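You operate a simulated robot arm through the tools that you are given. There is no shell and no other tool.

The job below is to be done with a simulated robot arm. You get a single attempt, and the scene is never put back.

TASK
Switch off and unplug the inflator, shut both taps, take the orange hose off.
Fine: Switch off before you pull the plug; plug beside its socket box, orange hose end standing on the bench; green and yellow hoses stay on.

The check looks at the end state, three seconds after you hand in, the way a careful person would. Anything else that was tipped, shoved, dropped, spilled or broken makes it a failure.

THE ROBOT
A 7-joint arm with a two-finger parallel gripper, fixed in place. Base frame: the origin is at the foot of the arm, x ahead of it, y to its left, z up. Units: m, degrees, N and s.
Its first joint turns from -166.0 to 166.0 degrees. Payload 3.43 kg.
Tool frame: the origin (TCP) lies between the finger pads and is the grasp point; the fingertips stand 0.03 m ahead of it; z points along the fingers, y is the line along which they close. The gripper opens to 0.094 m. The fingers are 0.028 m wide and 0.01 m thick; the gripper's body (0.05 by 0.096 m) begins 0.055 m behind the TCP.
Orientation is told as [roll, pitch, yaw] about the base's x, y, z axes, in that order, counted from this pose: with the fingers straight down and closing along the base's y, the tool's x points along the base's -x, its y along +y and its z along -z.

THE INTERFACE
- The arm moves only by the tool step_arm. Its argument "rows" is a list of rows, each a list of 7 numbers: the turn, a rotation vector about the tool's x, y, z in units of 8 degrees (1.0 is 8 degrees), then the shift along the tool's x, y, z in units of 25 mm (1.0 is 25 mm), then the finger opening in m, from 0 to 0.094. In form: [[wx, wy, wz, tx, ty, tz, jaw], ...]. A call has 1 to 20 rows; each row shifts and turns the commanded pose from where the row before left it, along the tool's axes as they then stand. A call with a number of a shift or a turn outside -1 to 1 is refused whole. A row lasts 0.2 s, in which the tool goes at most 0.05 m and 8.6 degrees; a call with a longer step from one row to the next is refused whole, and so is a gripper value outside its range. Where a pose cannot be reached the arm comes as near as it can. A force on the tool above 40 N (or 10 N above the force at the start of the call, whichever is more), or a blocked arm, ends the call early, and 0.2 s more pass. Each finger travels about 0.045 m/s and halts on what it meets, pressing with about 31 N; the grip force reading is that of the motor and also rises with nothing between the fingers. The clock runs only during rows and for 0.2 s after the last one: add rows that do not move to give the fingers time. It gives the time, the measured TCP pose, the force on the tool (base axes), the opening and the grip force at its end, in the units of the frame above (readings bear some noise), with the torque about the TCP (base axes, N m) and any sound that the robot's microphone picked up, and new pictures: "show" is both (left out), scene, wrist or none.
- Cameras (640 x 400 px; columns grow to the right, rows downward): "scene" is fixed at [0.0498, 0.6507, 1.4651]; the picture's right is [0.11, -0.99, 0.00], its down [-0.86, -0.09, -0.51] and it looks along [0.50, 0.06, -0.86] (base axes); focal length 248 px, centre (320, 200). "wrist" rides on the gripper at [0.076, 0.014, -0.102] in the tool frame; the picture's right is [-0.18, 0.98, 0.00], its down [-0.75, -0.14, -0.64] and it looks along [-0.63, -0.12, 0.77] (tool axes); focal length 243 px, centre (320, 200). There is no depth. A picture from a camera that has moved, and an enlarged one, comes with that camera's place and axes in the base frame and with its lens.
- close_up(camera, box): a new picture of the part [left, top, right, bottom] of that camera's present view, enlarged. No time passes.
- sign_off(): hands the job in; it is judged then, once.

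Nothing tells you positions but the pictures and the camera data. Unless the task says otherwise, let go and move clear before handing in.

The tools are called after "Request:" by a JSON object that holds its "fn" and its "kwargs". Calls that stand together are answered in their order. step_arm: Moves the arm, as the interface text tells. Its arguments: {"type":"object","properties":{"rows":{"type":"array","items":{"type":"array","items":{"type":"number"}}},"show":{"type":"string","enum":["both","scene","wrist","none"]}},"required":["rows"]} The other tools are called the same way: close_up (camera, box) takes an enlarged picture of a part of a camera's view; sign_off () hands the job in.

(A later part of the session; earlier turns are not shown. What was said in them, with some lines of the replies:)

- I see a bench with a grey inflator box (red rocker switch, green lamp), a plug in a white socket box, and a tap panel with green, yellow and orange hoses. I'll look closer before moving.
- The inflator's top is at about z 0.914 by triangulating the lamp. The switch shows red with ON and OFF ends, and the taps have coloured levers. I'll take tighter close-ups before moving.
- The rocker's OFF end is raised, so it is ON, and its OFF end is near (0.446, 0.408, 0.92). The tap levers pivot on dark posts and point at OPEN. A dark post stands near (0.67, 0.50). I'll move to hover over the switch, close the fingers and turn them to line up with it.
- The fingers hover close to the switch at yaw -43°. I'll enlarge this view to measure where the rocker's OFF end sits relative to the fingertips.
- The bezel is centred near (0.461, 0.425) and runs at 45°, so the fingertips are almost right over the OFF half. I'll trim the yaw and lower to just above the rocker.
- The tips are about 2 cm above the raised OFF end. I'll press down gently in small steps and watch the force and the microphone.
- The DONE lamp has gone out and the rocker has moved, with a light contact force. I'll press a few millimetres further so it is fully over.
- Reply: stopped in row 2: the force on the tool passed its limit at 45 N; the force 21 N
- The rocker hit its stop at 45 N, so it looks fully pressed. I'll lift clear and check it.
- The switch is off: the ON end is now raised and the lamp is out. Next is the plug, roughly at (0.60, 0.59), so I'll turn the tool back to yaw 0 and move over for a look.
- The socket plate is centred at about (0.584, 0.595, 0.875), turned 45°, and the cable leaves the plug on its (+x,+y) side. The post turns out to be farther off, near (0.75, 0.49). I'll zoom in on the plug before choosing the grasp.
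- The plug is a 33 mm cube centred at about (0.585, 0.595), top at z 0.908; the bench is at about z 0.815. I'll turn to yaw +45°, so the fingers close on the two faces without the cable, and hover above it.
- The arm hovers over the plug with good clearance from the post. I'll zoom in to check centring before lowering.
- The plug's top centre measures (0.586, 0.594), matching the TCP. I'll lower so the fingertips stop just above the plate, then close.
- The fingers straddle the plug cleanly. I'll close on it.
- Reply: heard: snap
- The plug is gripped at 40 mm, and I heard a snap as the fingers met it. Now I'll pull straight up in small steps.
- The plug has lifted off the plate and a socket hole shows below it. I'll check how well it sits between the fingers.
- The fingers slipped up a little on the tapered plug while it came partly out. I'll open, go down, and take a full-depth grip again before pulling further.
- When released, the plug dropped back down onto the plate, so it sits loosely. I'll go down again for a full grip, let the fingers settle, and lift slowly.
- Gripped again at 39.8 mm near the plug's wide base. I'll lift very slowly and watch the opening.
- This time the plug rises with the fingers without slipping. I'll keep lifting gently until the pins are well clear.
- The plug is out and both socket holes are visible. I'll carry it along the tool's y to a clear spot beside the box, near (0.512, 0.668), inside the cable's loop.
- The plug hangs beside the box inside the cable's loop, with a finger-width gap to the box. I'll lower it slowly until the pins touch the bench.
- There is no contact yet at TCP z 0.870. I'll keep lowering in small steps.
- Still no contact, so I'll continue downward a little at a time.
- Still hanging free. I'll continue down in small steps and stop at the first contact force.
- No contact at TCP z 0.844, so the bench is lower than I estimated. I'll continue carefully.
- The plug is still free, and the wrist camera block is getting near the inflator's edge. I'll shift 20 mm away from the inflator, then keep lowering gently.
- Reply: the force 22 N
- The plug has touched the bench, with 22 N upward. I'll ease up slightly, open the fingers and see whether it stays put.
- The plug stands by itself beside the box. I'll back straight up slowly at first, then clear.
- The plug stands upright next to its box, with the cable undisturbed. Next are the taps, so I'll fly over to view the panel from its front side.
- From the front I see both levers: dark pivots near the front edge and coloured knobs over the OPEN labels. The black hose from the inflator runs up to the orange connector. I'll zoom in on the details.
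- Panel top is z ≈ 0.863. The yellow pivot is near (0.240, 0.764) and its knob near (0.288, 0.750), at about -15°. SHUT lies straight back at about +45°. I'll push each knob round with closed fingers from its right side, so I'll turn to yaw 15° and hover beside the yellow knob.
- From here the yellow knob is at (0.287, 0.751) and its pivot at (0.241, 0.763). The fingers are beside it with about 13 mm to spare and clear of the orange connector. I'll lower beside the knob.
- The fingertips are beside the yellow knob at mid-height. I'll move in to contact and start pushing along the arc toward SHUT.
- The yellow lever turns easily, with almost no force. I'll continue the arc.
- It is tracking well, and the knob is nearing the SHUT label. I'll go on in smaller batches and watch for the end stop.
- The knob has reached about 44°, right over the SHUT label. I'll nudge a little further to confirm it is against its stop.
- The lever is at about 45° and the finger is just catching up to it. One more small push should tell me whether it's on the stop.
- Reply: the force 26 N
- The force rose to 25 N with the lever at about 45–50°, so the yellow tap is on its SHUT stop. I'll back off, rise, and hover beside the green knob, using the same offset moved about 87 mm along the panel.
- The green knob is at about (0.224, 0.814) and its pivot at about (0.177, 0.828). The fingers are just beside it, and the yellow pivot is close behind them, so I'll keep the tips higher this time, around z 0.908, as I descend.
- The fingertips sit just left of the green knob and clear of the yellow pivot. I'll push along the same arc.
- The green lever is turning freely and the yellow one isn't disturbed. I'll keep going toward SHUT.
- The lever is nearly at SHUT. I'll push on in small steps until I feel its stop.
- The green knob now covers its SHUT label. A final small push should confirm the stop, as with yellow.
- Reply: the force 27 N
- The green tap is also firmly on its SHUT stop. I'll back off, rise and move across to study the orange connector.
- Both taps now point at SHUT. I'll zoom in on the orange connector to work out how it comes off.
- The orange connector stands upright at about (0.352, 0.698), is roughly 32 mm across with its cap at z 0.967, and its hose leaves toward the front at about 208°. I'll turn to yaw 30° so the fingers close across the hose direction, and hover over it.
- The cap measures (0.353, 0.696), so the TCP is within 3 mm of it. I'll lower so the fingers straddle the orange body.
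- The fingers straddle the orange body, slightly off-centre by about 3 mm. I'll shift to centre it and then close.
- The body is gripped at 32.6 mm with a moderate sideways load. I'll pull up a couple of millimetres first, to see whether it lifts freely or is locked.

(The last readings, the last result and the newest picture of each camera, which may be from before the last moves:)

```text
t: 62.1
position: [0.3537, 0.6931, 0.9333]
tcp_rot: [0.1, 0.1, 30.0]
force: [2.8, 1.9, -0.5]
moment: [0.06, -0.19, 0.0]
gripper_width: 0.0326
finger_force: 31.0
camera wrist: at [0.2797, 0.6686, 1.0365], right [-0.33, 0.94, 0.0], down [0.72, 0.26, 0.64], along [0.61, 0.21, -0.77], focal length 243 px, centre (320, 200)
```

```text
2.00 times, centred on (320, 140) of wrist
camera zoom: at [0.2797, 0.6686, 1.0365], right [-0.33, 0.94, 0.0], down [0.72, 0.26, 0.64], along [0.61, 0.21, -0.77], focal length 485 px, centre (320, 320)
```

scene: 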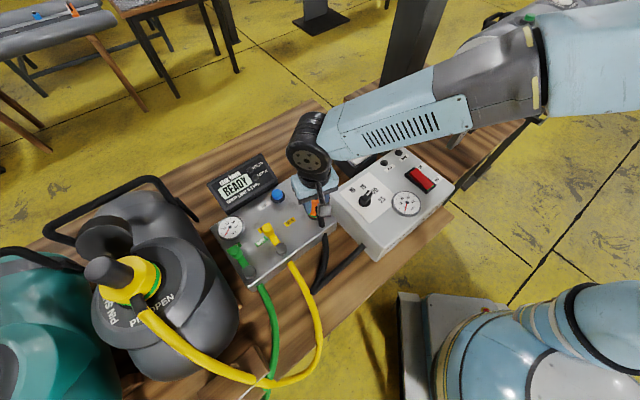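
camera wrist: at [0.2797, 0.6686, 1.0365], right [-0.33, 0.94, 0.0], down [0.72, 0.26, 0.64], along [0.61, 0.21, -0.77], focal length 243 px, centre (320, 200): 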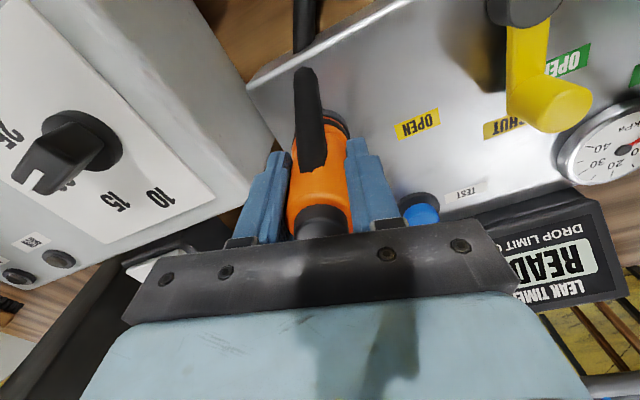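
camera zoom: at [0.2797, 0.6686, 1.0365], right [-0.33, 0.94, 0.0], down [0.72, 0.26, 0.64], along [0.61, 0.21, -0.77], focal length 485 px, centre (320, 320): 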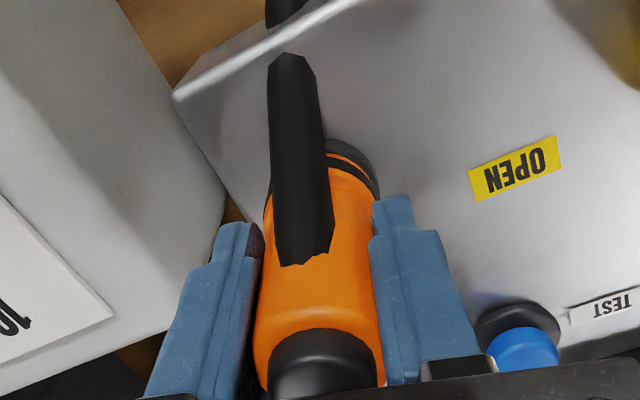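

The green seat ring has vanished and the lateral load dropped, so the connector is coming off its seat freely. I'll lift steadily while watching the hose.

Request:
{"fn": "step_arm", "kwargs": {"rows": [[0, 0, 0, 0, 0, -0.1, 0.0], [0, 0, 0, 0, 0, -0.15, 0.0], [0, 0, 0, 0, 0, -0.2, 0.0], [0, 0, 0, 0, 0, -0.25, 0.0], [0, 0, 0, 0, 0, -0.3, 0.0]]}}

Request:
{"fn": "close_up", "kwargs": {"camera": "wrist", "box": [220, 40, 420, 240]}}

Request:
{"fn": "close_up", "kwargs": {"camera": "scene", "box": [270, 150, 390, 310]}}

```text
t: 63.3
position: [0.3522, 0.6946, 0.9587]
tcp_rot: [0.0, 0.0, 30.1]
force: [-1.0, 0.5, -0.3]
moment: [0.03, -0.02, -0.02]
gripper_width: 0.0325
finger_force: 30.9
camera wrist: at [0.2794, 0.6682, 1.0613], right [-0.33, 0.94, 0.0], down [0.72, 0.25, 0.64], along [0.61, 0.21, -0.77], focal length 243 px, centre (320, 200)
```

scene: 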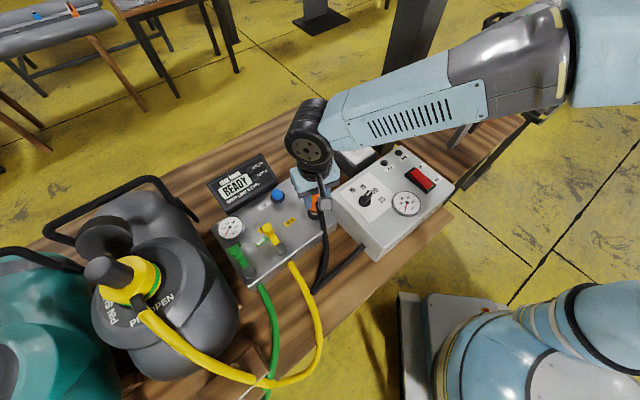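
wrist: 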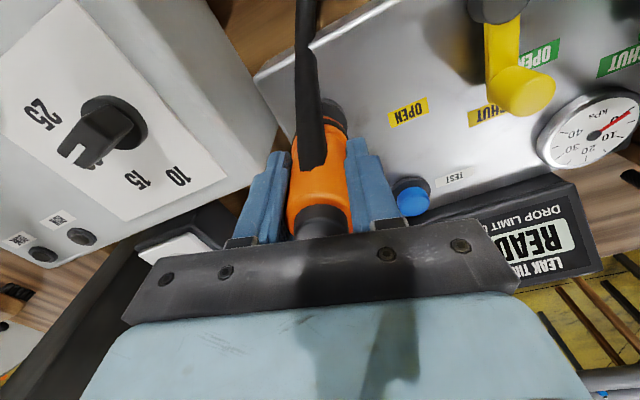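

```text
2.00 times, centred on (320, 140) of wrist
camera zoom: at [0.2794, 0.6682, 1.0613], right [-0.33, 0.94, 0.0], down [0.72, 0.25, 0.64], along [0.61, 0.21, -0.77], focal length 485 px, centre (320, 320)
```

zoom: 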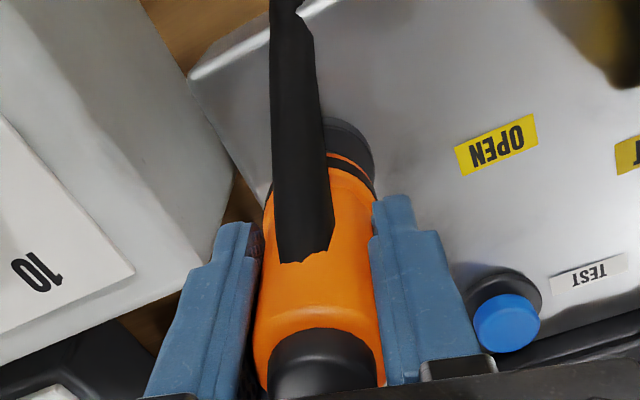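

```text
2.50 times, centred on (330, 230) of scene
camera zoom: at [0.0498, 0.6507, 1.4651], right [0.11, -0.99, 0.0], down [-0.86, -0.09, -0.51], along [0.5, 0.06, -0.86], focal length 620 px, centre (295, 125)
```

zoom: 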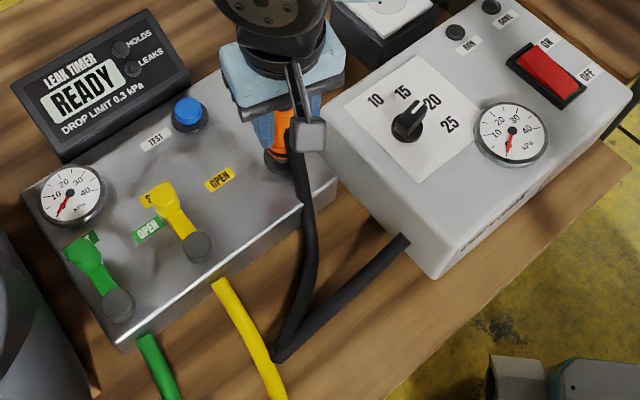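

The connector is off its port, and its hose follows as one continuous line down to the bench. I'll lift it well clear of the panel and look at its underside and the free bench space in front.

Request:
{"fn": "step_arm", "kwargs": {"rows": [[0, 0, 0, 0, 0, -0.35, 0.0], [0, 0, 0, 0, 0, -0.45, 0.0], [0, 0, 0, 0, 0, -0.5, 0.0], [0, 0, 0, 0, 0, -0.5, 0.0], [0, 0, 0, 0, 0, 0, 0.0]]}}

Request:
{"fn": "close_up", "kwargs": {"camera": "wrist", "box": [200, 20, 440, 240]}}

Request:
{"fn": "close_up", "kwargs": {"camera": "scene", "box": [250, 130, 410, 320]}}

```text
t: 64.5
position: [0.3532, 0.6935, 1.0039]
tcp_rot: [0.0, -0.1, 30.0]
force: [0.5, 0.6, -0.6]
moment: [0.01, 0.01, -0.04]
gripper_width: 0.0328
finger_force: 30.9
camera wrist: at [0.2795, 0.6691, 1.1064], right [-0.33, 0.94, 0.0], down [0.72, 0.25, 0.64], along [0.61, 0.21, -0.77], focal length 243 px, centre (320, 200)
```

scene: 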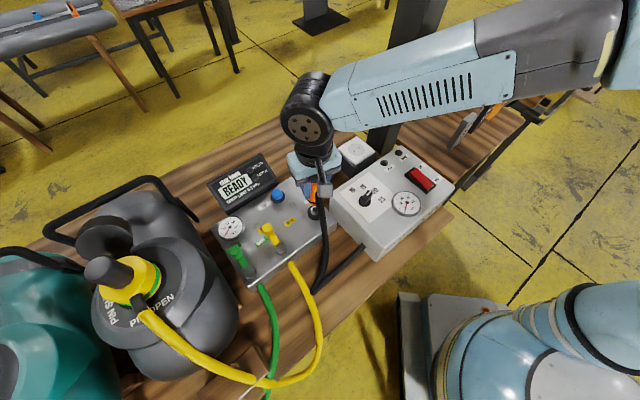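
wrist: 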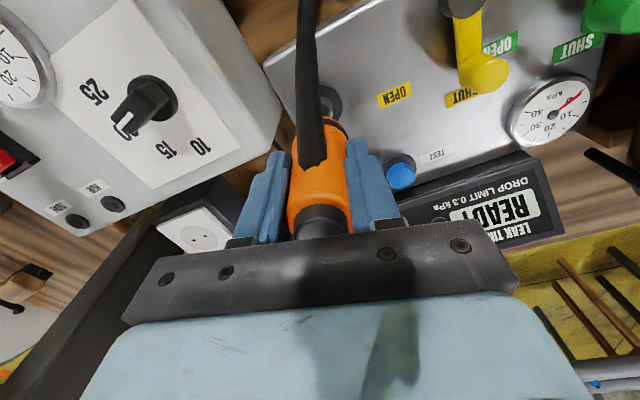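

```text
1.82 times, centred on (320, 130) of wrist
camera zoom: at [0.2795, 0.6691, 1.1064], right [-0.33, 0.94, 0.0], down [0.72, 0.25, 0.64], along [0.61, 0.21, -0.77], focal length 441 px, centre (320, 327)
```

zoom: 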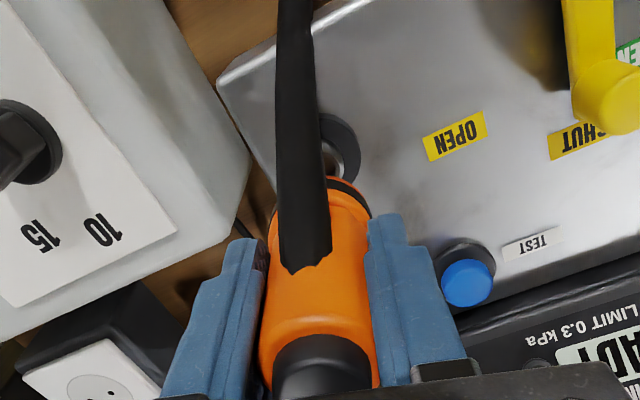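

```text
2.11 times, centred on (330, 225) of scene
camera zoom: at [0.0498, 0.6507, 1.4651], right [0.11, -0.99, 0.0], down [-0.86, -0.09, -0.51], along [0.5, 0.06, -0.86], focal length 522 px, centre (299, 147)
```

zoom: 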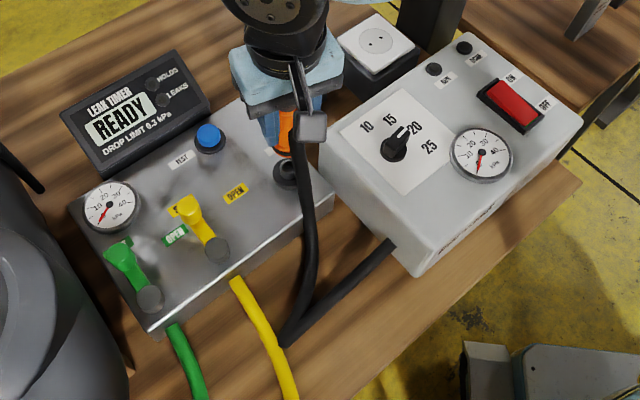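

The connector is free and its port is visible on the panel. I'll turn it to yaw 0, so its hose points toward the hose's own bend, and carry it over the front edge to the free bench spot near (0.286, 0.636), between the panel and the inflator hose.

Request:
{"fn": "step_arm", "kwargs": {"rows": [[0, 0, 0.75, 0, 0, 0, 0.0], [0, 0, 0.75, 0, 0, 0, 0.0], [0, 0, 0.75, 0, 0, 0, 0.0], [0, 0, 0.75, 0, 0, 0, 0.0], [0, 0, 0.75, 0, 0, 0, 0.0], [0, 0, 0, 0.45, -0.381, 0, 0.0], [0, 0, 0, 0.45, -0.381, 0, 0.0], [0, 0, 0, 0.45, -0.381, 0, 0.0], [0, 0, 0, 0.45, -0.381, 0, 0.0], [0, 0, 0, 0.45, -0.381, 0, 0.0], [0, 0, 0, 0.45, -0.381, 0, 0.0], [0, 0, 0, 0, 0, 0, 0.0]]}}

Request:
{"fn": "close_up", "kwargs": {"camera": "wrist", "box": [200, 0, 480, 240]}}

Request:
{"fn": "close_up", "kwargs": {"camera": "scene", "box": [230, 150, 430, 350]}}

```text
t: 67.1
position: [0.2862, 0.6368, 1.0031]
tcp_rot: [0.0, 0.0, 0.0]
force: [-1.0, 1.5, -0.8]
moment: [-0.02, 0.02, -0.03]
gripper_width: 0.0328
finger_force: 31.5
camera wrist: at [0.2094, 0.6513, 1.1063], right [0.18, 0.98, 0.0], down [0.75, -0.14, 0.64], along [0.63, -0.12, -0.77], focal length 243 px, centre (320, 200)
```

scene: 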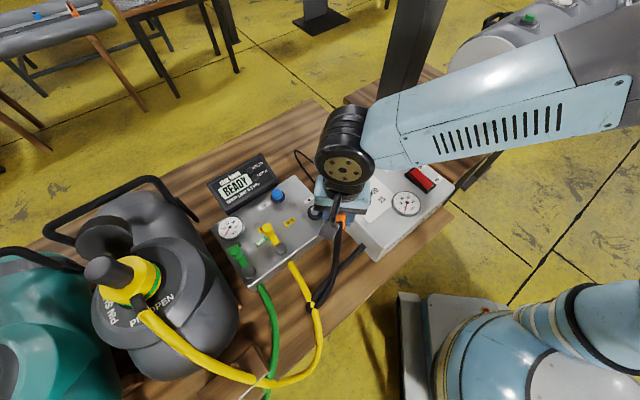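
wrist: 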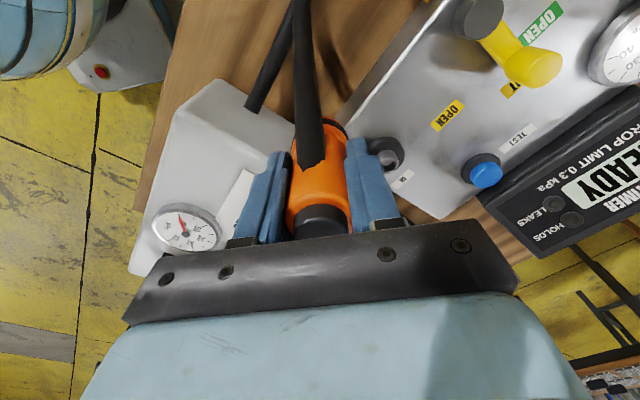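

```text
1.67 times, centred on (340, 120) of wrist
camera zoom: at [0.2094, 0.6513, 1.1063], right [0.18, 0.98, 0.0], down [0.75, -0.14, 0.64], along [0.63, -0.12, -0.77], focal length 404 px, centre (287, 333)
```

zoom: 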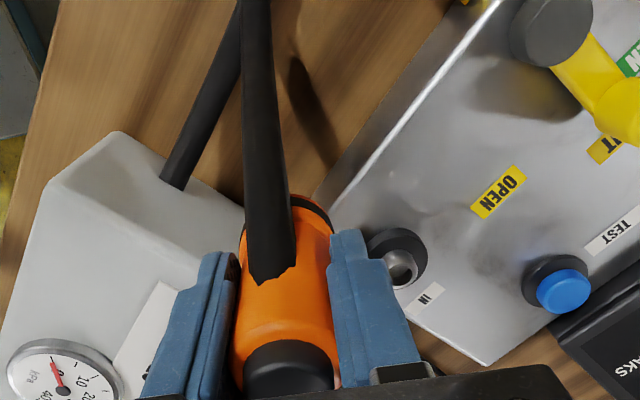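

```text
2.00 times, centred on (330, 250) of scene
camera zoom: at [0.0498, 0.6507, 1.4651], right [0.11, -0.99, 0.0], down [-0.86, -0.09, -0.51], along [0.5, 0.06, -0.86], focal length 496 px, centre (300, 100)
```

zoom: 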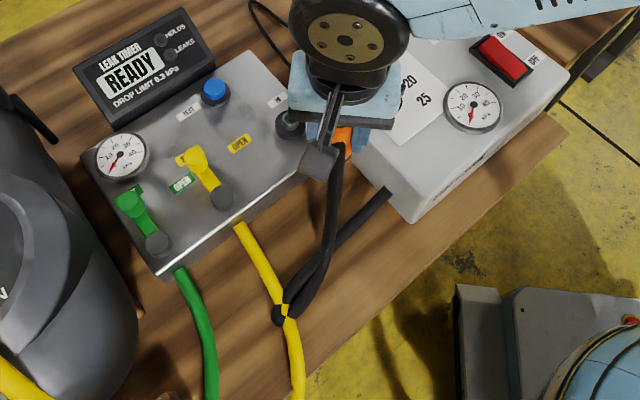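

It hangs above the free spot in front of the panel. I'll shift about 6 mm away from the panel face and lower it toward the bench.

Request:
{"fn": "step_arm", "kwargs": {"rows": [[0, 0, 0, 0.17, -0.17, 0.5, 0.0], [0, 0, 0, 0, 0, 0.7, 0.0], [0, 0, 0, 0, 0, 0.7, 0.0], [0, 0, 0, 0, 0, 0.7, 0.0], [0, 0, 0, 0, 0, 0.6, 0.0], [0, 0, 0, 0, 0, 0.6, 0.0], [0, 0, 0, 0, 0, 0.4, 0.0], [0, 0, 0, 0, 0, 0, 0.0]]}}

Request:
{"fn": "close_up", "kwargs": {"camera": "wrist", "box": [200, 0, 480, 240]}}

Request:
{"fn": "close_up", "kwargs": {"camera": "scene", "box": [250, 170, 410, 330]}}

```text
t: 68.9
position: [0.282, 0.6322, 0.8988]
tcp_rot: [0.0, 0.0, 0.0]
force: [-0.2, 0.5, -0.9]
moment: [0.0, 0.01, 0.03]
gripper_width: 0.0321
finger_force: 31.0
camera wrist: at [0.205, 0.647, 1.0013], right [0.18, 0.98, 0.0], down [0.75, -0.14, 0.64], along [0.63, -0.12, -0.77], focal length 243 px, centre (320, 200)
```

scene: 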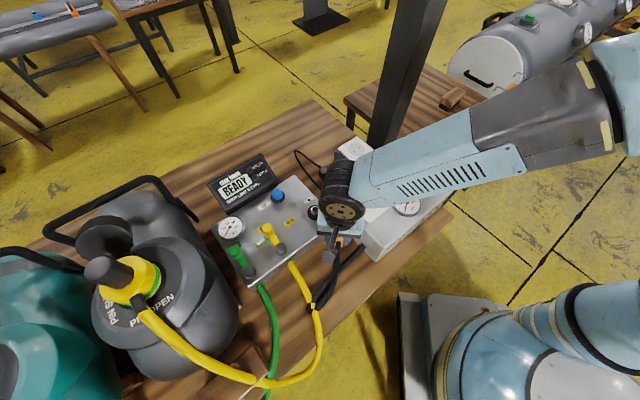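
wrist: 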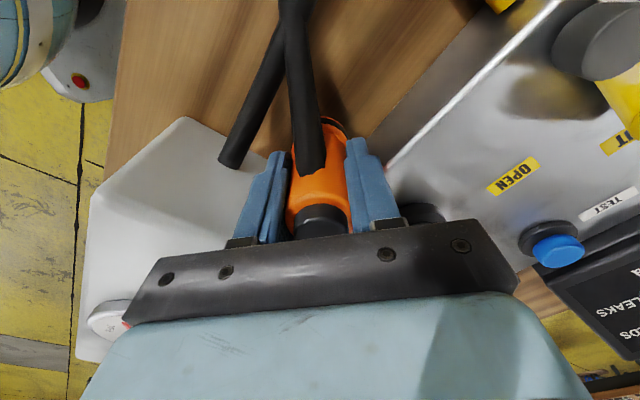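

```text
1.67 times, centred on (340, 120) of wrist
camera zoom: at [0.205, 0.647, 1.0013], right [0.18, 0.98, 0.0], down [0.75, -0.14, 0.64], along [0.63, -0.12, -0.77], focal length 404 px, centre (287, 333)
```

zoom: 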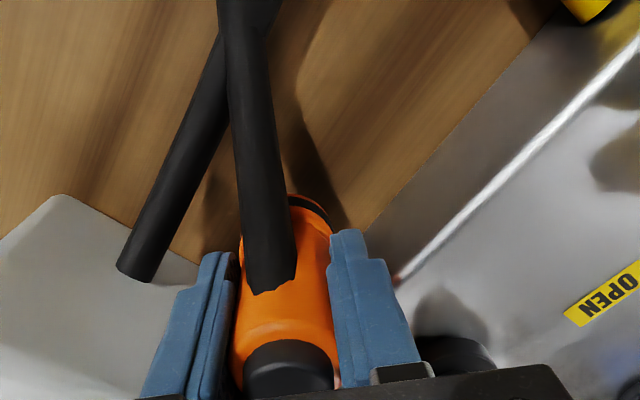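

```text
2.50 times, centred on (330, 250) of scene
camera zoom: at [0.0498, 0.6507, 1.4651], right [0.11, -0.99, 0.0], down [-0.86, -0.09, -0.51], along [0.5, 0.06, -0.86], focal length 620 px, centre (295, 75)
```

zoom: 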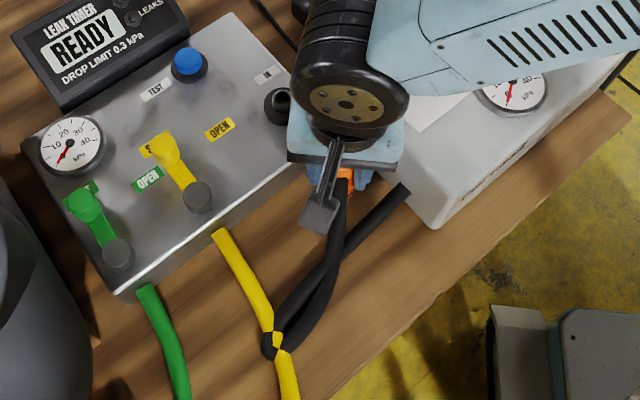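

The fingers run close to the panel's front edge, so I'll shift 4 mm more toward the front and lower in small steps until it touches down.

Request:
{"fn": "step_arm", "kwargs": {"rows": [[0, 0, 0, 0.11, -0.11, 0, 0.0], [0, 0, 0, 0, 0, 0.25, 0.0], [0, 0, 0, 0, 0, 0.25, 0.0], [0, 0, 0, 0, 0, 0.15, 0.0], [0, 0, 0, 0, 0, 0.1, 0.0]], "show": "wrist"}}

Request:
{"fn": "close_up", "kwargs": {"camera": "wrist", "box": [200, 0, 480, 240]}}

```text
t: 70.1
position: [0.278, 0.6289, 0.8799]
tcp_rot: [0.0, 0.0, 0.0]
force: [0.0, -0.5, -0.4]
moment: [0.03, 0.0, 0.0]
gripper_width: 0.0322
finger_force: 31.0
camera wrist: at [0.2022, 0.6445, 0.9827], right [0.18, 0.98, 0.0], down [0.75, -0.14, 0.64], along [0.63, -0.12, -0.77], focal length 243 px, centre (320, 200)
```

wrist: 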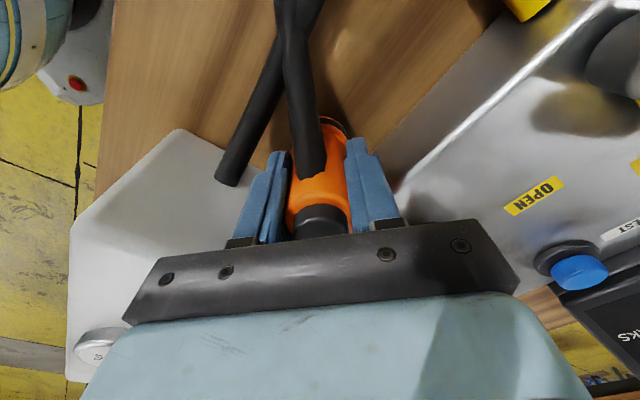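

```text
1.67 times, centred on (340, 120) of wrist
camera zoom: at [0.2022, 0.6445, 0.9827], right [0.18, 0.98, 0.0], down [0.75, -0.14, 0.64], along [0.63, -0.12, -0.77], focal length 404 px, centre (287, 333)
```

zoom: 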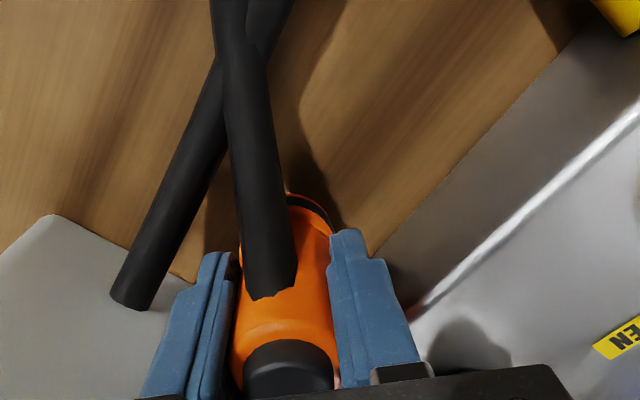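

Still hanging free at TCP z 0.880. I'll nudge 5 mm away from the inflator, since the palm will come level with its top, and keep lowering.

Request:
{"fn": "step_arm", "kwargs": {"rows": [[0, 0, 0, 0.14, 0.14, 0, 0.0], [0, 0, 0, 0, 0, 0.12, 0.0], [0, 0, 0, 0, 0, 0.12, 0.0], [0, 0, 0, 0, 0, 0.12, 0.0]], "show": "none"}}

```text
t: 71.1
position: [0.2751, 0.6332, 0.8702]
tcp_rot: [0.0, 0.0, 0.0]
force: [-0.2, -0.7, -0.9]
moment: [0.01, -0.01, 0.01]
gripper_width: 0.0325
finger_force: 30.8
```

Request:
{"fn": "step_arm", "kwargs": {"rows": [[0, 0, 0, 0, 0, 0.1, 0.0], [0, 0, 0, 0, 0, 0.1, 0.0]], "show": "wrist"}}

Request:
{"fn": "close_up", "kwargs": {"camera": "scene", "box": [270, 180, 410, 310]}}

```text
t: 71.7
position: [0.2764, 0.6341, 0.8652]
tcp_rot: [0.1, 0.0, 0.0]
force: [0.4, 0.3, -1.7]
moment: [-0.01, -0.01, 0.0]
gripper_width: 0.0325
finger_force: 31.4
camera wrist: at [0.1988, 0.6482, 0.9686], right [0.18, 0.98, 0.0], down [0.75, -0.14, 0.64], along [0.63, -0.12, -0.77], focal length 243 px, centre (320, 200)
```

wrist: 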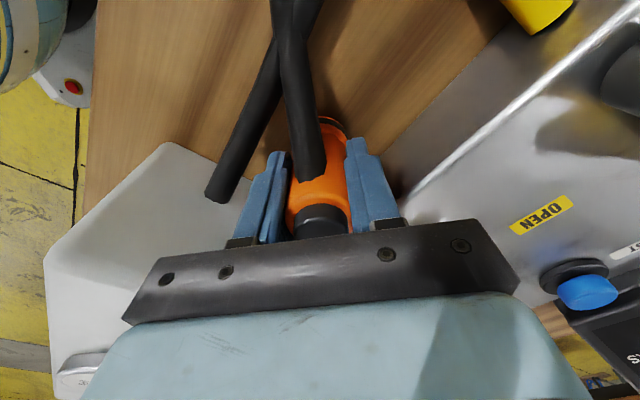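

```text
3.08 times, centred on (340, 245) of scene
camera zoom: at [0.0498, 0.6507, 1.4651], right [0.11, -0.99, 0.0], down [-0.86, -0.09, -0.51], along [0.5, 0.06, -0.86], focal length 762 px, centre (258, 62)
```

zoom: 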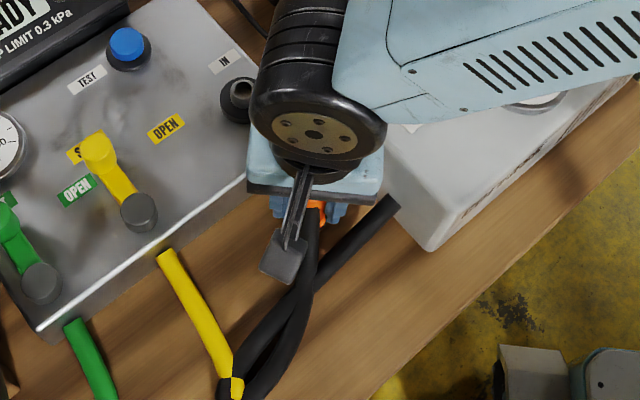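

No contact yet, and the palm still has about 14 mm of sideways clearance from the inflator. I'll keep stepping down.

Request:
{"fn": "step_arm", "kwargs": {"rows": [[0, 0, 0, 0, 0, 0.1, 0.0], [0, 0, 0, 0, 0, 0.1, 0.0]], "show": "none"}}

Request:
{"fn": "step_arm", "kwargs": {"rows": [[0, 0, 0, 0, 0, 0.08, 0.0], [0, 0, 0, 0, 0, 0.0, 0.0]], "show": "none"}}

```text
t: 72.3
position: [0.2753, 0.6342, 0.8595]
tcp_rot: [-0.1, 0.0, 0.1]
force: [-0.2, 0.4, -0.9]
moment: [0.0, -0.01, -0.02]
gripper_width: 0.0326
finger_force: 31.2
```

```text
t: 72.9
position: [0.2756, 0.6332, 0.8587]
tcp_rot: [0.0, 0.0, 0.0]
force: [-0.1, -1.2, -0.9]
moment: [0.0, 0.0, 0.03]
gripper_width: 0.0325
finger_force: 31.0
```

Request:
{"fn": "step_arm", "kwargs": {"rows": [[0, 0, 0, 0, 0, 0.08, 0.0], [0, 0, 0, 0, 0, 0.08, 0.0]], "show": "none"}}

Request:
{"fn": "step_arm", "kwargs": {"rows": [[0, 0, 0, 0, 0, 0.06, 0.0], [0, 0, 0, 0, 0, 0.0, 0.0]], "show": "wrist"}}

Request:
{"fn": "close_up", "kwargs": {"camera": "wrist", "box": [200, 0, 480, 240]}}

```text
t: 73.5
position: [0.277, 0.634, 0.8561]
tcp_rot: [0.2, -0.1, 0.0]
force: [3.8, -4.6, 22.4]
moment: [-0.37, 0.0, 0.02]
gripper_width: 0.0326
finger_force: 30.8
```

```text
t: 74.1
position: [0.2766, 0.6334, 0.8543]
tcp_rot: [0.2, 0.1, 0.0]
force: [5.9, -2.5, 21.9]
moment: [-0.2, -0.04, 0.05]
gripper_width: 0.0326
finger_force: 30.7
camera wrist: at [0.1991, 0.6479, 0.9571], right [0.18, 0.98, 0.0], down [0.75, -0.14, 0.64], along [0.63, -0.12, -0.77], focal length 243 px, centre (320, 200)
```

wrist: 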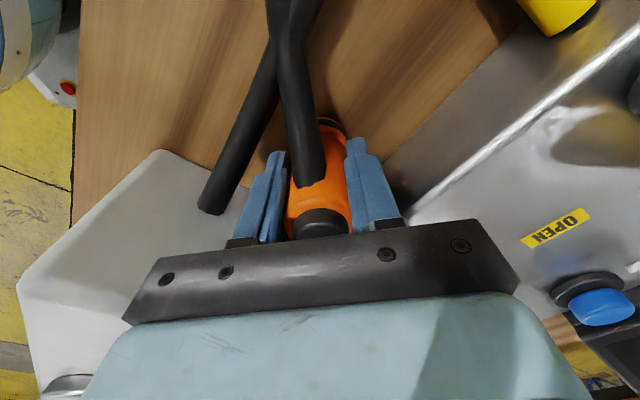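

```text
1.67 times, centred on (340, 120) of wrist
camera zoom: at [0.1991, 0.6479, 0.9571], right [0.18, 0.98, 0.0], down [0.75, -0.14, 0.64], along [0.63, -0.12, -0.77], focal length 404 px, centre (287, 333)
```

zoom: 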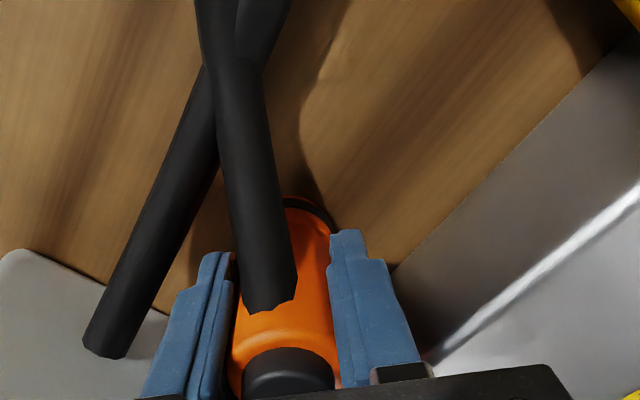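

It has touched down on the bench: 22 N, with the contact close to the axis. I'll ease the pressure, open the fingers just a few millimetres as a guard, and see whether it stands by itself.

Request:
{"fn": "step_arm", "kwargs": {"rows": [[0, 0, 0, 0, 0, -0.06, 0.0], [0, 0, 0, 0, 0, 0, 0.036], [0, 0, 0, 0, 0, 0, 0.04], [0, 0, 0, 0, 0, 0, 0.042], [0, 0, 0, 0, 0, 0, 0.042], [0, 0, 0, 0, 0, 0, 0.042]]}}

Request:
{"fn": "close_up", "kwargs": {"camera": "wrist", "box": [200, 0, 480, 240]}}

Request:
{"fn": "close_up", "kwargs": {"camera": "scene", "box": [270, 180, 410, 310]}}

```text
t: 75.5
position: [0.2773, 0.6347, 0.8544]
tcp_rot: [0.1, -0.1, 0.0]
force: [0.8, 0.1, 0.6]
moment: [0.0, 0.06, -0.02]
gripper_width: 0.0419
finger_force: 0.0
camera wrist: at [0.1988, 0.6483, 0.9576], right [0.18, 0.98, 0.0], down [0.75, -0.14, 0.64], along [0.63, -0.12, -0.77], focal length 243 px, centre (320, 200)
```

scene: 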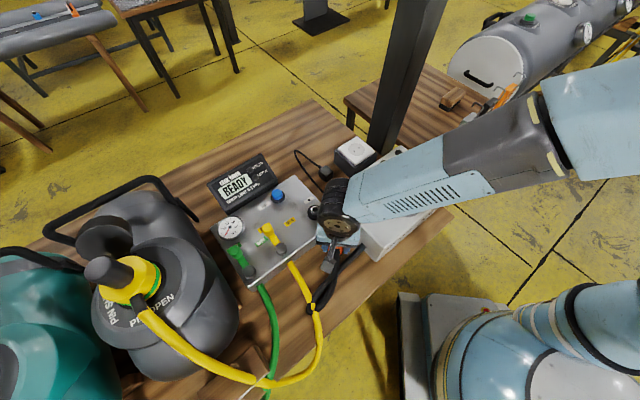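
wrist: 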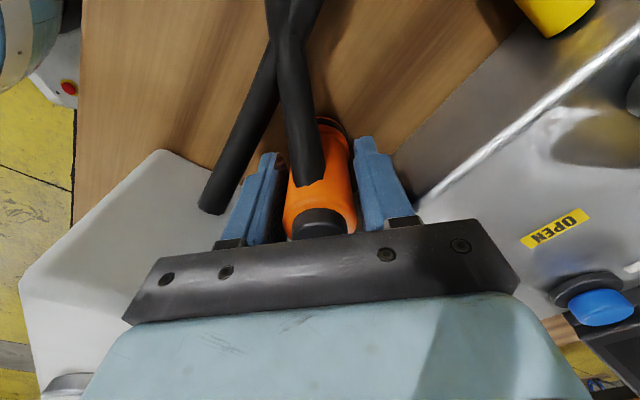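

```text
1.67 times, centred on (340, 120) of wrist
camera zoom: at [0.1988, 0.6483, 0.9576], right [0.18, 0.98, 0.0], down [0.75, -0.14, 0.64], along [0.63, -0.12, -0.77], focal length 404 px, centre (287, 333)
```

zoom: 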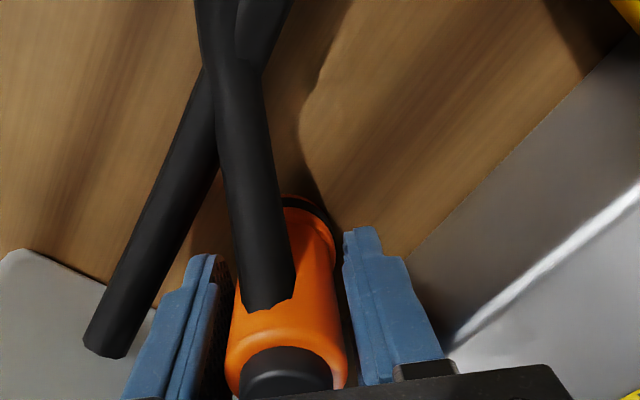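

```text
3.08 times, centred on (340, 245) of scene
camera zoom: at [0.0498, 0.6507, 1.4651], right [0.11, -0.99, 0.0], down [-0.86, -0.09, -0.51], along [0.5, 0.06, -0.86], focal length 762 px, centre (258, 62)
```

zoom: 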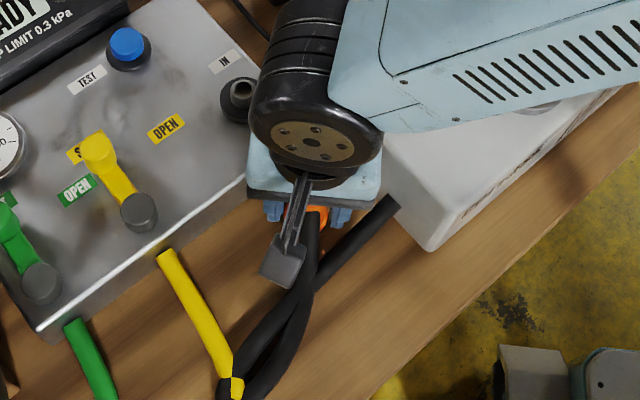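

It stays upright with the fingers slightly open. I'll open a bit more, wait, and check again before withdrawing.

Request:
{"fn": "step_arm", "kwargs": {"rows": [[0, 0, 0, 0, 0, 0, 0.048], [0, 0, 0, 0, 0, 0, 0.054], [0, 0, 0, 0, 0, 0, 0.054], [0, 0, 0, 0, 0, 0, 0.054]], "show": "wrist"}}

Request:
{"fn": "close_up", "kwargs": {"camera": "wrist", "box": [200, 0, 480, 240]}}

```text
t: 76.5
position: [0.2765, 0.6344, 0.8551]
tcp_rot: [-0.1, 0.0, 0.1]
force: [0.6, -0.6, -0.2]
moment: [0.0, 0.01, 0.01]
gripper_width: 0.0539
finger_force: 0.1
camera wrist: at [0.1988, 0.6483, 0.9576], right [0.18, 0.98, 0.0], down [0.75, -0.14, 0.64], along [0.63, -0.12, -0.77], focal length 243 px, centre (320, 200)
```

wrist: 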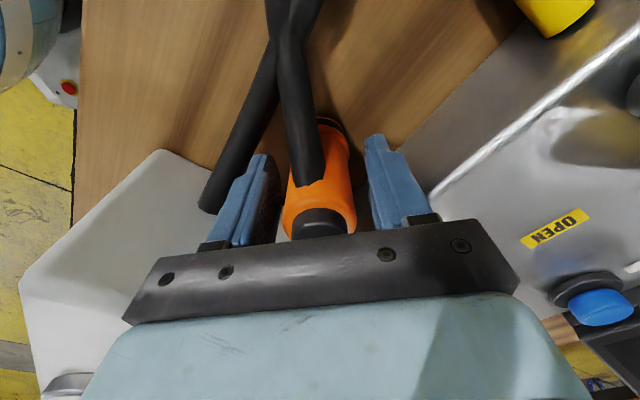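

```text
1.67 times, centred on (340, 120) of wrist
camera zoom: at [0.1988, 0.6483, 0.9576], right [0.18, 0.98, 0.0], down [0.75, -0.14, 0.64], along [0.63, -0.12, -0.77], focal length 404 px, centre (287, 333)
```

zoom: 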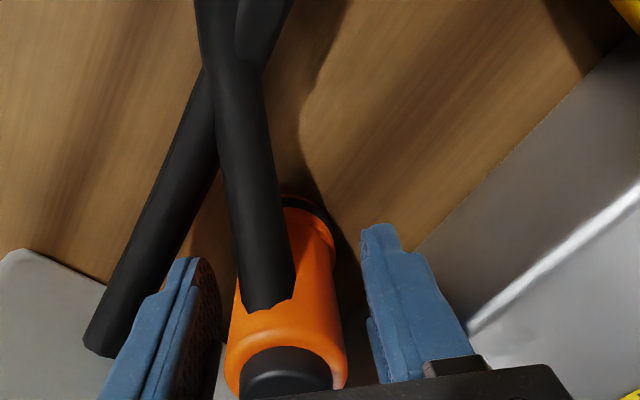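

It stands firmly on its own. I'll withdraw straight up, slowly at first.

Request:
{"fn": "step_arm", "kwargs": {"rows": [[0, 0, 0, 0, 0, -0.2, 0.054], [0, 0, 0, 0, 0, -0.3, 0.054], [0, 0, 0, 0, 0, -0.5, 0.054], [0, 0, 0, 0, 0, -0.7, 0.054], [0, 0, 0, 0, 0, -0.8, 0.054], [0, 0, 0, 0, 0, -1, 0.054], [0, 0, 0, 0, 0, -1, 0.054], [0, 0, 0, 0, 0, -1, 0.054], [0, 0, 0, 0, 0, -1, 0.054], [0, 0, 0, 0, 0, -1, 0.054], [0, 0, 0, 0, 0, -1, 0.054]]}}

Request:
{"fn": "close_up", "kwargs": {"camera": "wrist", "box": [200, 0, 480, 200]}}

Request:
{"fn": "close_up", "kwargs": {"camera": "scene", "box": [230, 150, 430, 350]}}

```text
t: 78.9
position: [0.2767, 0.6342, 1.0684]
tcp_rot: [-0.1, 0.0, -0.1]
force: [0.9, 0.2, 0.0]
moment: [-0.02, 0.0, -0.04]
gripper_width: 0.0541
finger_force: 0.1
camera wrist: at [0.1996, 0.648, 1.1708], right [0.18, 0.98, 0.0], down [0.75, -0.14, 0.64], along [0.63, -0.12, -0.77], focal length 243 px, centre (320, 200)
```

scene: 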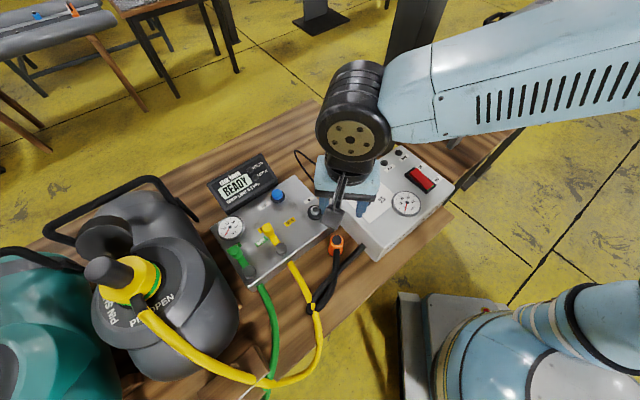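
wrist: 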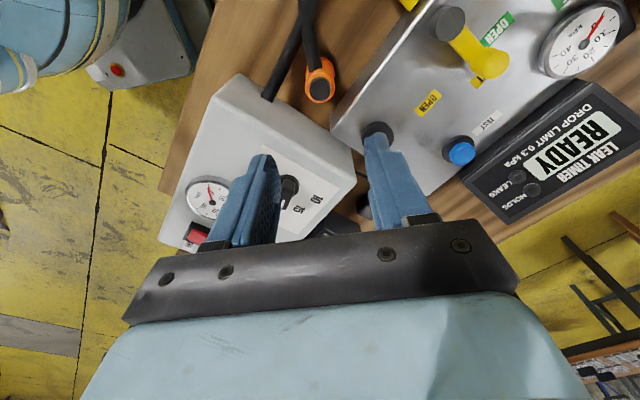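

```text
2.00 times, centred on (340, 100) of wrist
camera zoom: at [0.1996, 0.648, 1.1708], right [0.18, 0.98, 0.0], down [0.75, -0.14, 0.64], along [0.63, -0.12, -0.77], focal length 485 px, centre (280, 400)
```

zoom: 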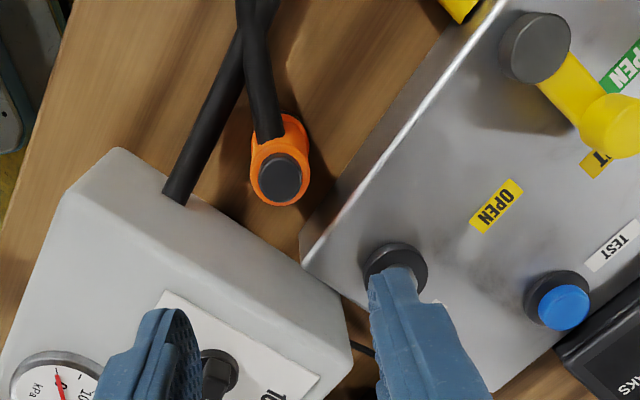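

```text
2.00 times, centred on (330, 250) of scene
camera zoom: at [0.0498, 0.6507, 1.4651], right [0.11, -0.99, 0.0], down [-0.86, -0.09, -0.51], along [0.5, 0.06, -0.86], focal length 496 px, centre (300, 100)
```

zoom: 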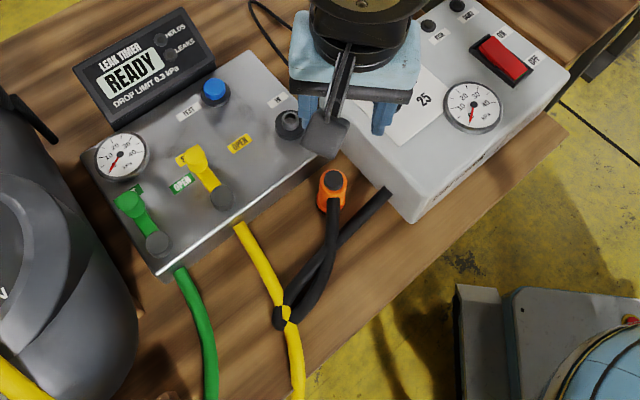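

The orange hose end stands upright on the bench, and its port is empty. I'll move the arm well clear and do a final check of everything.

Request:
{"fn": "step_arm", "kwargs": {"rows": [[0, 0, 0, 0, 0, -0.9, 0.054], [0, 0, 0, 0, 0, -0.9, 0.054], [0, 0, 0, 0, -0.9, -0.9, 0.054], [0, 0, 0, 0, -0.9, -0.9, 0.054], [0, 0, 0, -0.3, -0.9, -0.6, 0.054], [0, 0, 0, -0.3, -0.9, 0, 0.054], [0, 0, 0, -0.3, -0.9, 0, 0.054], [0, 0, 0, -0.3, -0.9, 0, 0.054], [0, 0, 0, 0, -0.9, 0, 0.054], [0, 0, 0, 0, -0.9, 0, 0.054], [0, 0, 0, 0, 0, 0, 0.054]]}}

Request:
{"fn": "close_up", "kwargs": {"camera": "scene", "box": [200, 120, 360, 320]}}

Request:
{"fn": "close_up", "kwargs": {"camera": "scene", "box": [270, 120, 470, 290]}}

Request:
{"fn": "close_up", "kwargs": {"camera": "wrist", "box": [260, 0, 640, 230]}}

```text
t: 81.3
position: [0.3048, 0.4533, 1.1727]
tcp_rot: [0.0, 0.0, -0.1]
force: [-0.3, -0.3, -0.2]
moment: [0.0, -0.01, 0.01]
gripper_width: 0.0541
finger_force: 0.1
camera wrist: at [0.2288, 0.4674, 1.2754], right [0.18, 0.98, 0.0], down [0.75, -0.14, 0.64], along [0.63, -0.12, -0.77], focal length 243 px, centre (320, 200)
```

scene: 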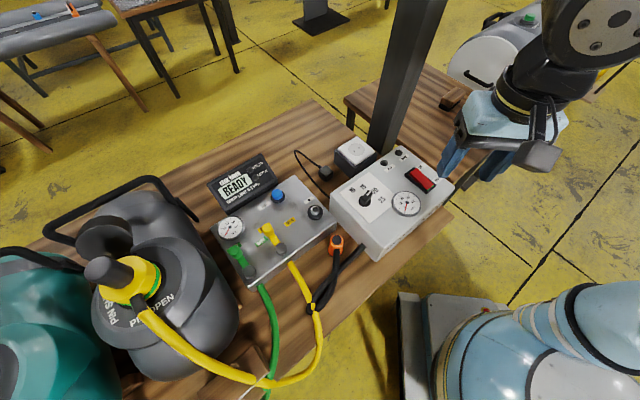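
wrist: 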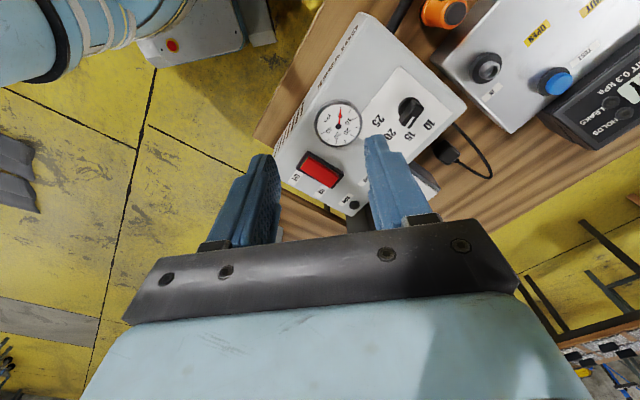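

```text
2.00 times, centred on (280, 220) of scene
camera zoom: at [0.0498, 0.6507, 1.4651], right [0.11, -0.99, 0.0], down [-0.86, -0.09, -0.51], along [0.5, 0.06, -0.86], focal length 496 px, centre (400, 160)
```

zoom: 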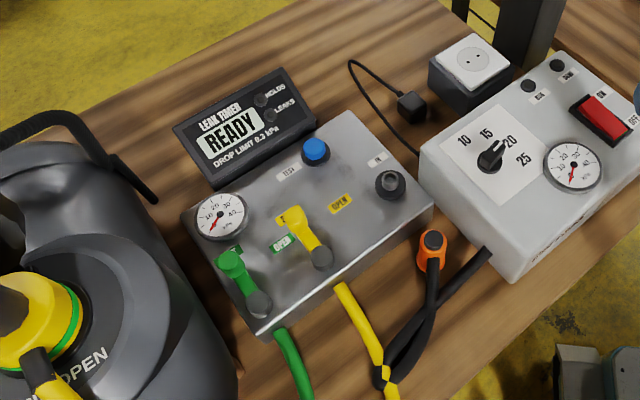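

```text
2.35 times, centred on (370, 205) of scene
camera zoom: at [0.0498, 0.6507, 1.4651], right [0.11, -0.99, 0.0], down [-0.86, -0.09, -0.51], along [0.5, 0.06, -0.86], focal length 583 px, centre (202, 188)
```

zoom: 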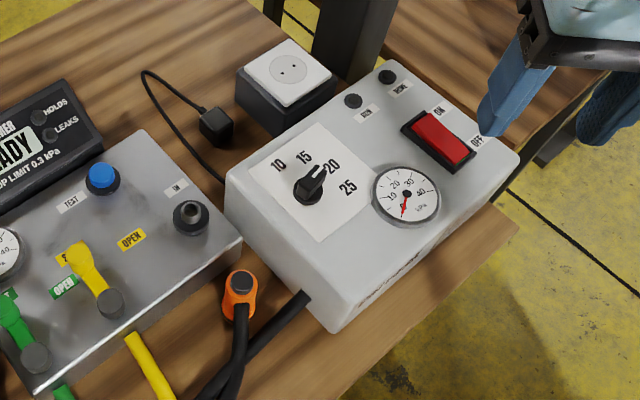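

```text
1.68 times, centred on (450, 115) of wrist
camera zoom: at [0.2288, 0.4674, 1.2754], right [0.18, 0.98, 0.0], down [0.75, -0.14, 0.64], along [0.63, -0.12, -0.77], focal length 409 px, centre (101, 343)
```

zoom: 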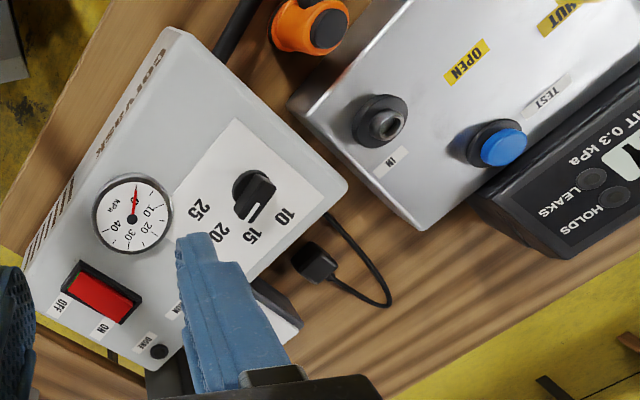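

Switch, plug, taps and hose end all look right. One last close look at the levers, the standing hose end and the hoses that must stay on.

Request:
{"fn": "close_up", "kwargs": {"camera": "scene", "box": [210, 190, 350, 320]}}

Request:
{"fn": "close_up", "kwargs": {"camera": "scene", "box": [0, 160, 340, 400]}}

Request:
{"fn": "close_up", "kwargs": {"camera": "scene", "box": [390, 140, 460, 210]}}

```text
3.08 times, centred on (280, 255) of scene
camera zoom: at [0.0498, 0.6507, 1.4651], right [0.11, -0.99, 0.0], down [-0.86, -0.09, -0.51], along [0.5, 0.06, -0.86], focal length 762 px, centre (443, 31)
```

zoom: 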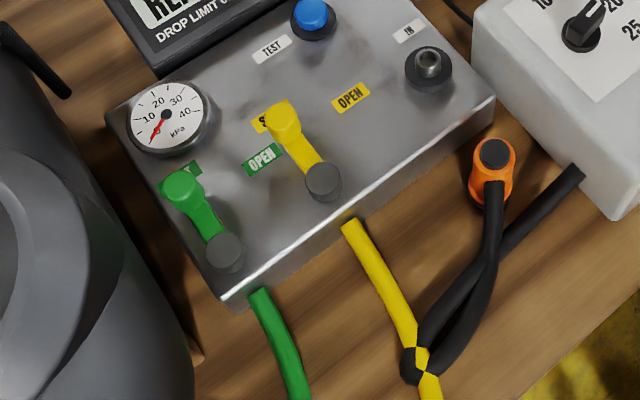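

```text
1.67 times, centred on (170, 280) of scene
camera zoom: at [0.0498, 0.6507, 1.4651], right [0.11, -0.99, 0.0], down [-0.86, -0.09, -0.51], along [0.5, 0.06, -0.86], focal length 413 px, centre (570, 67)
```

zoom: 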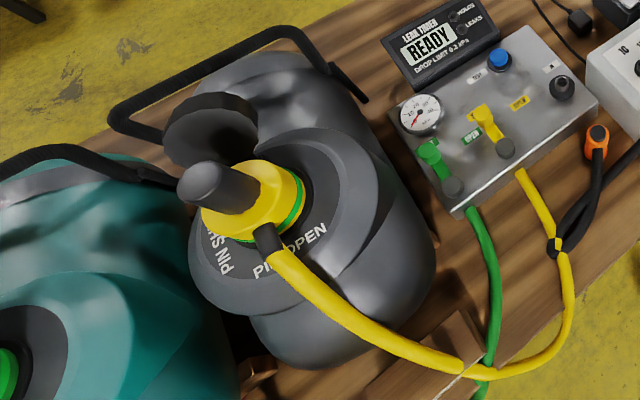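

```text
5.71 times, centred on (425, 175) of scene
camera zoom: at [0.0498, 0.6507, 1.4651], right [0.11, -0.99, 0.0], down [-0.86, -0.09, -0.51], along [0.5, 0.06, -0.86], focal length 1416 px, centre (-280, 343)
```

zoom: 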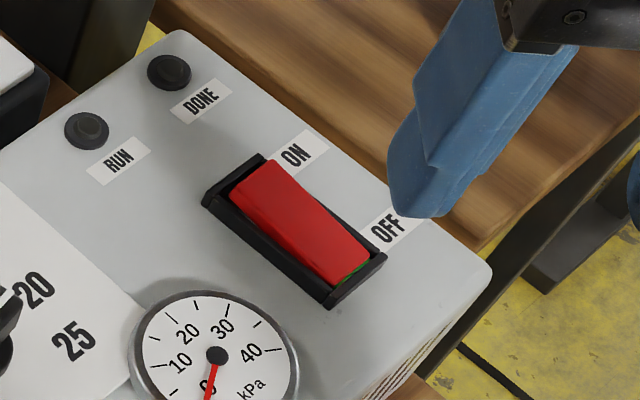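

The final pictures show the inflator switched off and the plug standing beside its socket box. Both taps point at SHUT, and the orange hose end stands upright on the bench. The yellow hose is still on, and so is the green one as far as the camera shows. Nothing else has moved, and the arm is clear, so I'm handing in.

Request:
{"fn": "sign_off", "kwargs": {}}

```text
The job is handed in.
```

The job is finished and handed in; I haven't seen the check's result. The final pictures show:

- **Inflator:** The rocker is pressed to OFF and the lamp is out. I switched it off before touching the plug.
- **Plug:** It stands upright on the bench beside its socket box. My first pull slipped and the plug dropped back onto the socket; the second grip took it out cleanly.
- **Taps:** Both levers are on their SHUT stops. I felt each one stop firmly at about 25 N.
- **Orange hose:** It is off the panel, and its end stands upright on the bench between the panel and the inflator.
- **Green and yellow hoses:** Both are still on at the panel, and yellow is still on at its can. I couldn't see the far end of the green hose, but I never touched it.

The loose orange hose now has slack, and its bend overlaps the yellow hose on the bench. The yellow hose didn't move, and I saw nothing else tipped or shifted. The arm is open and clear of the bench.
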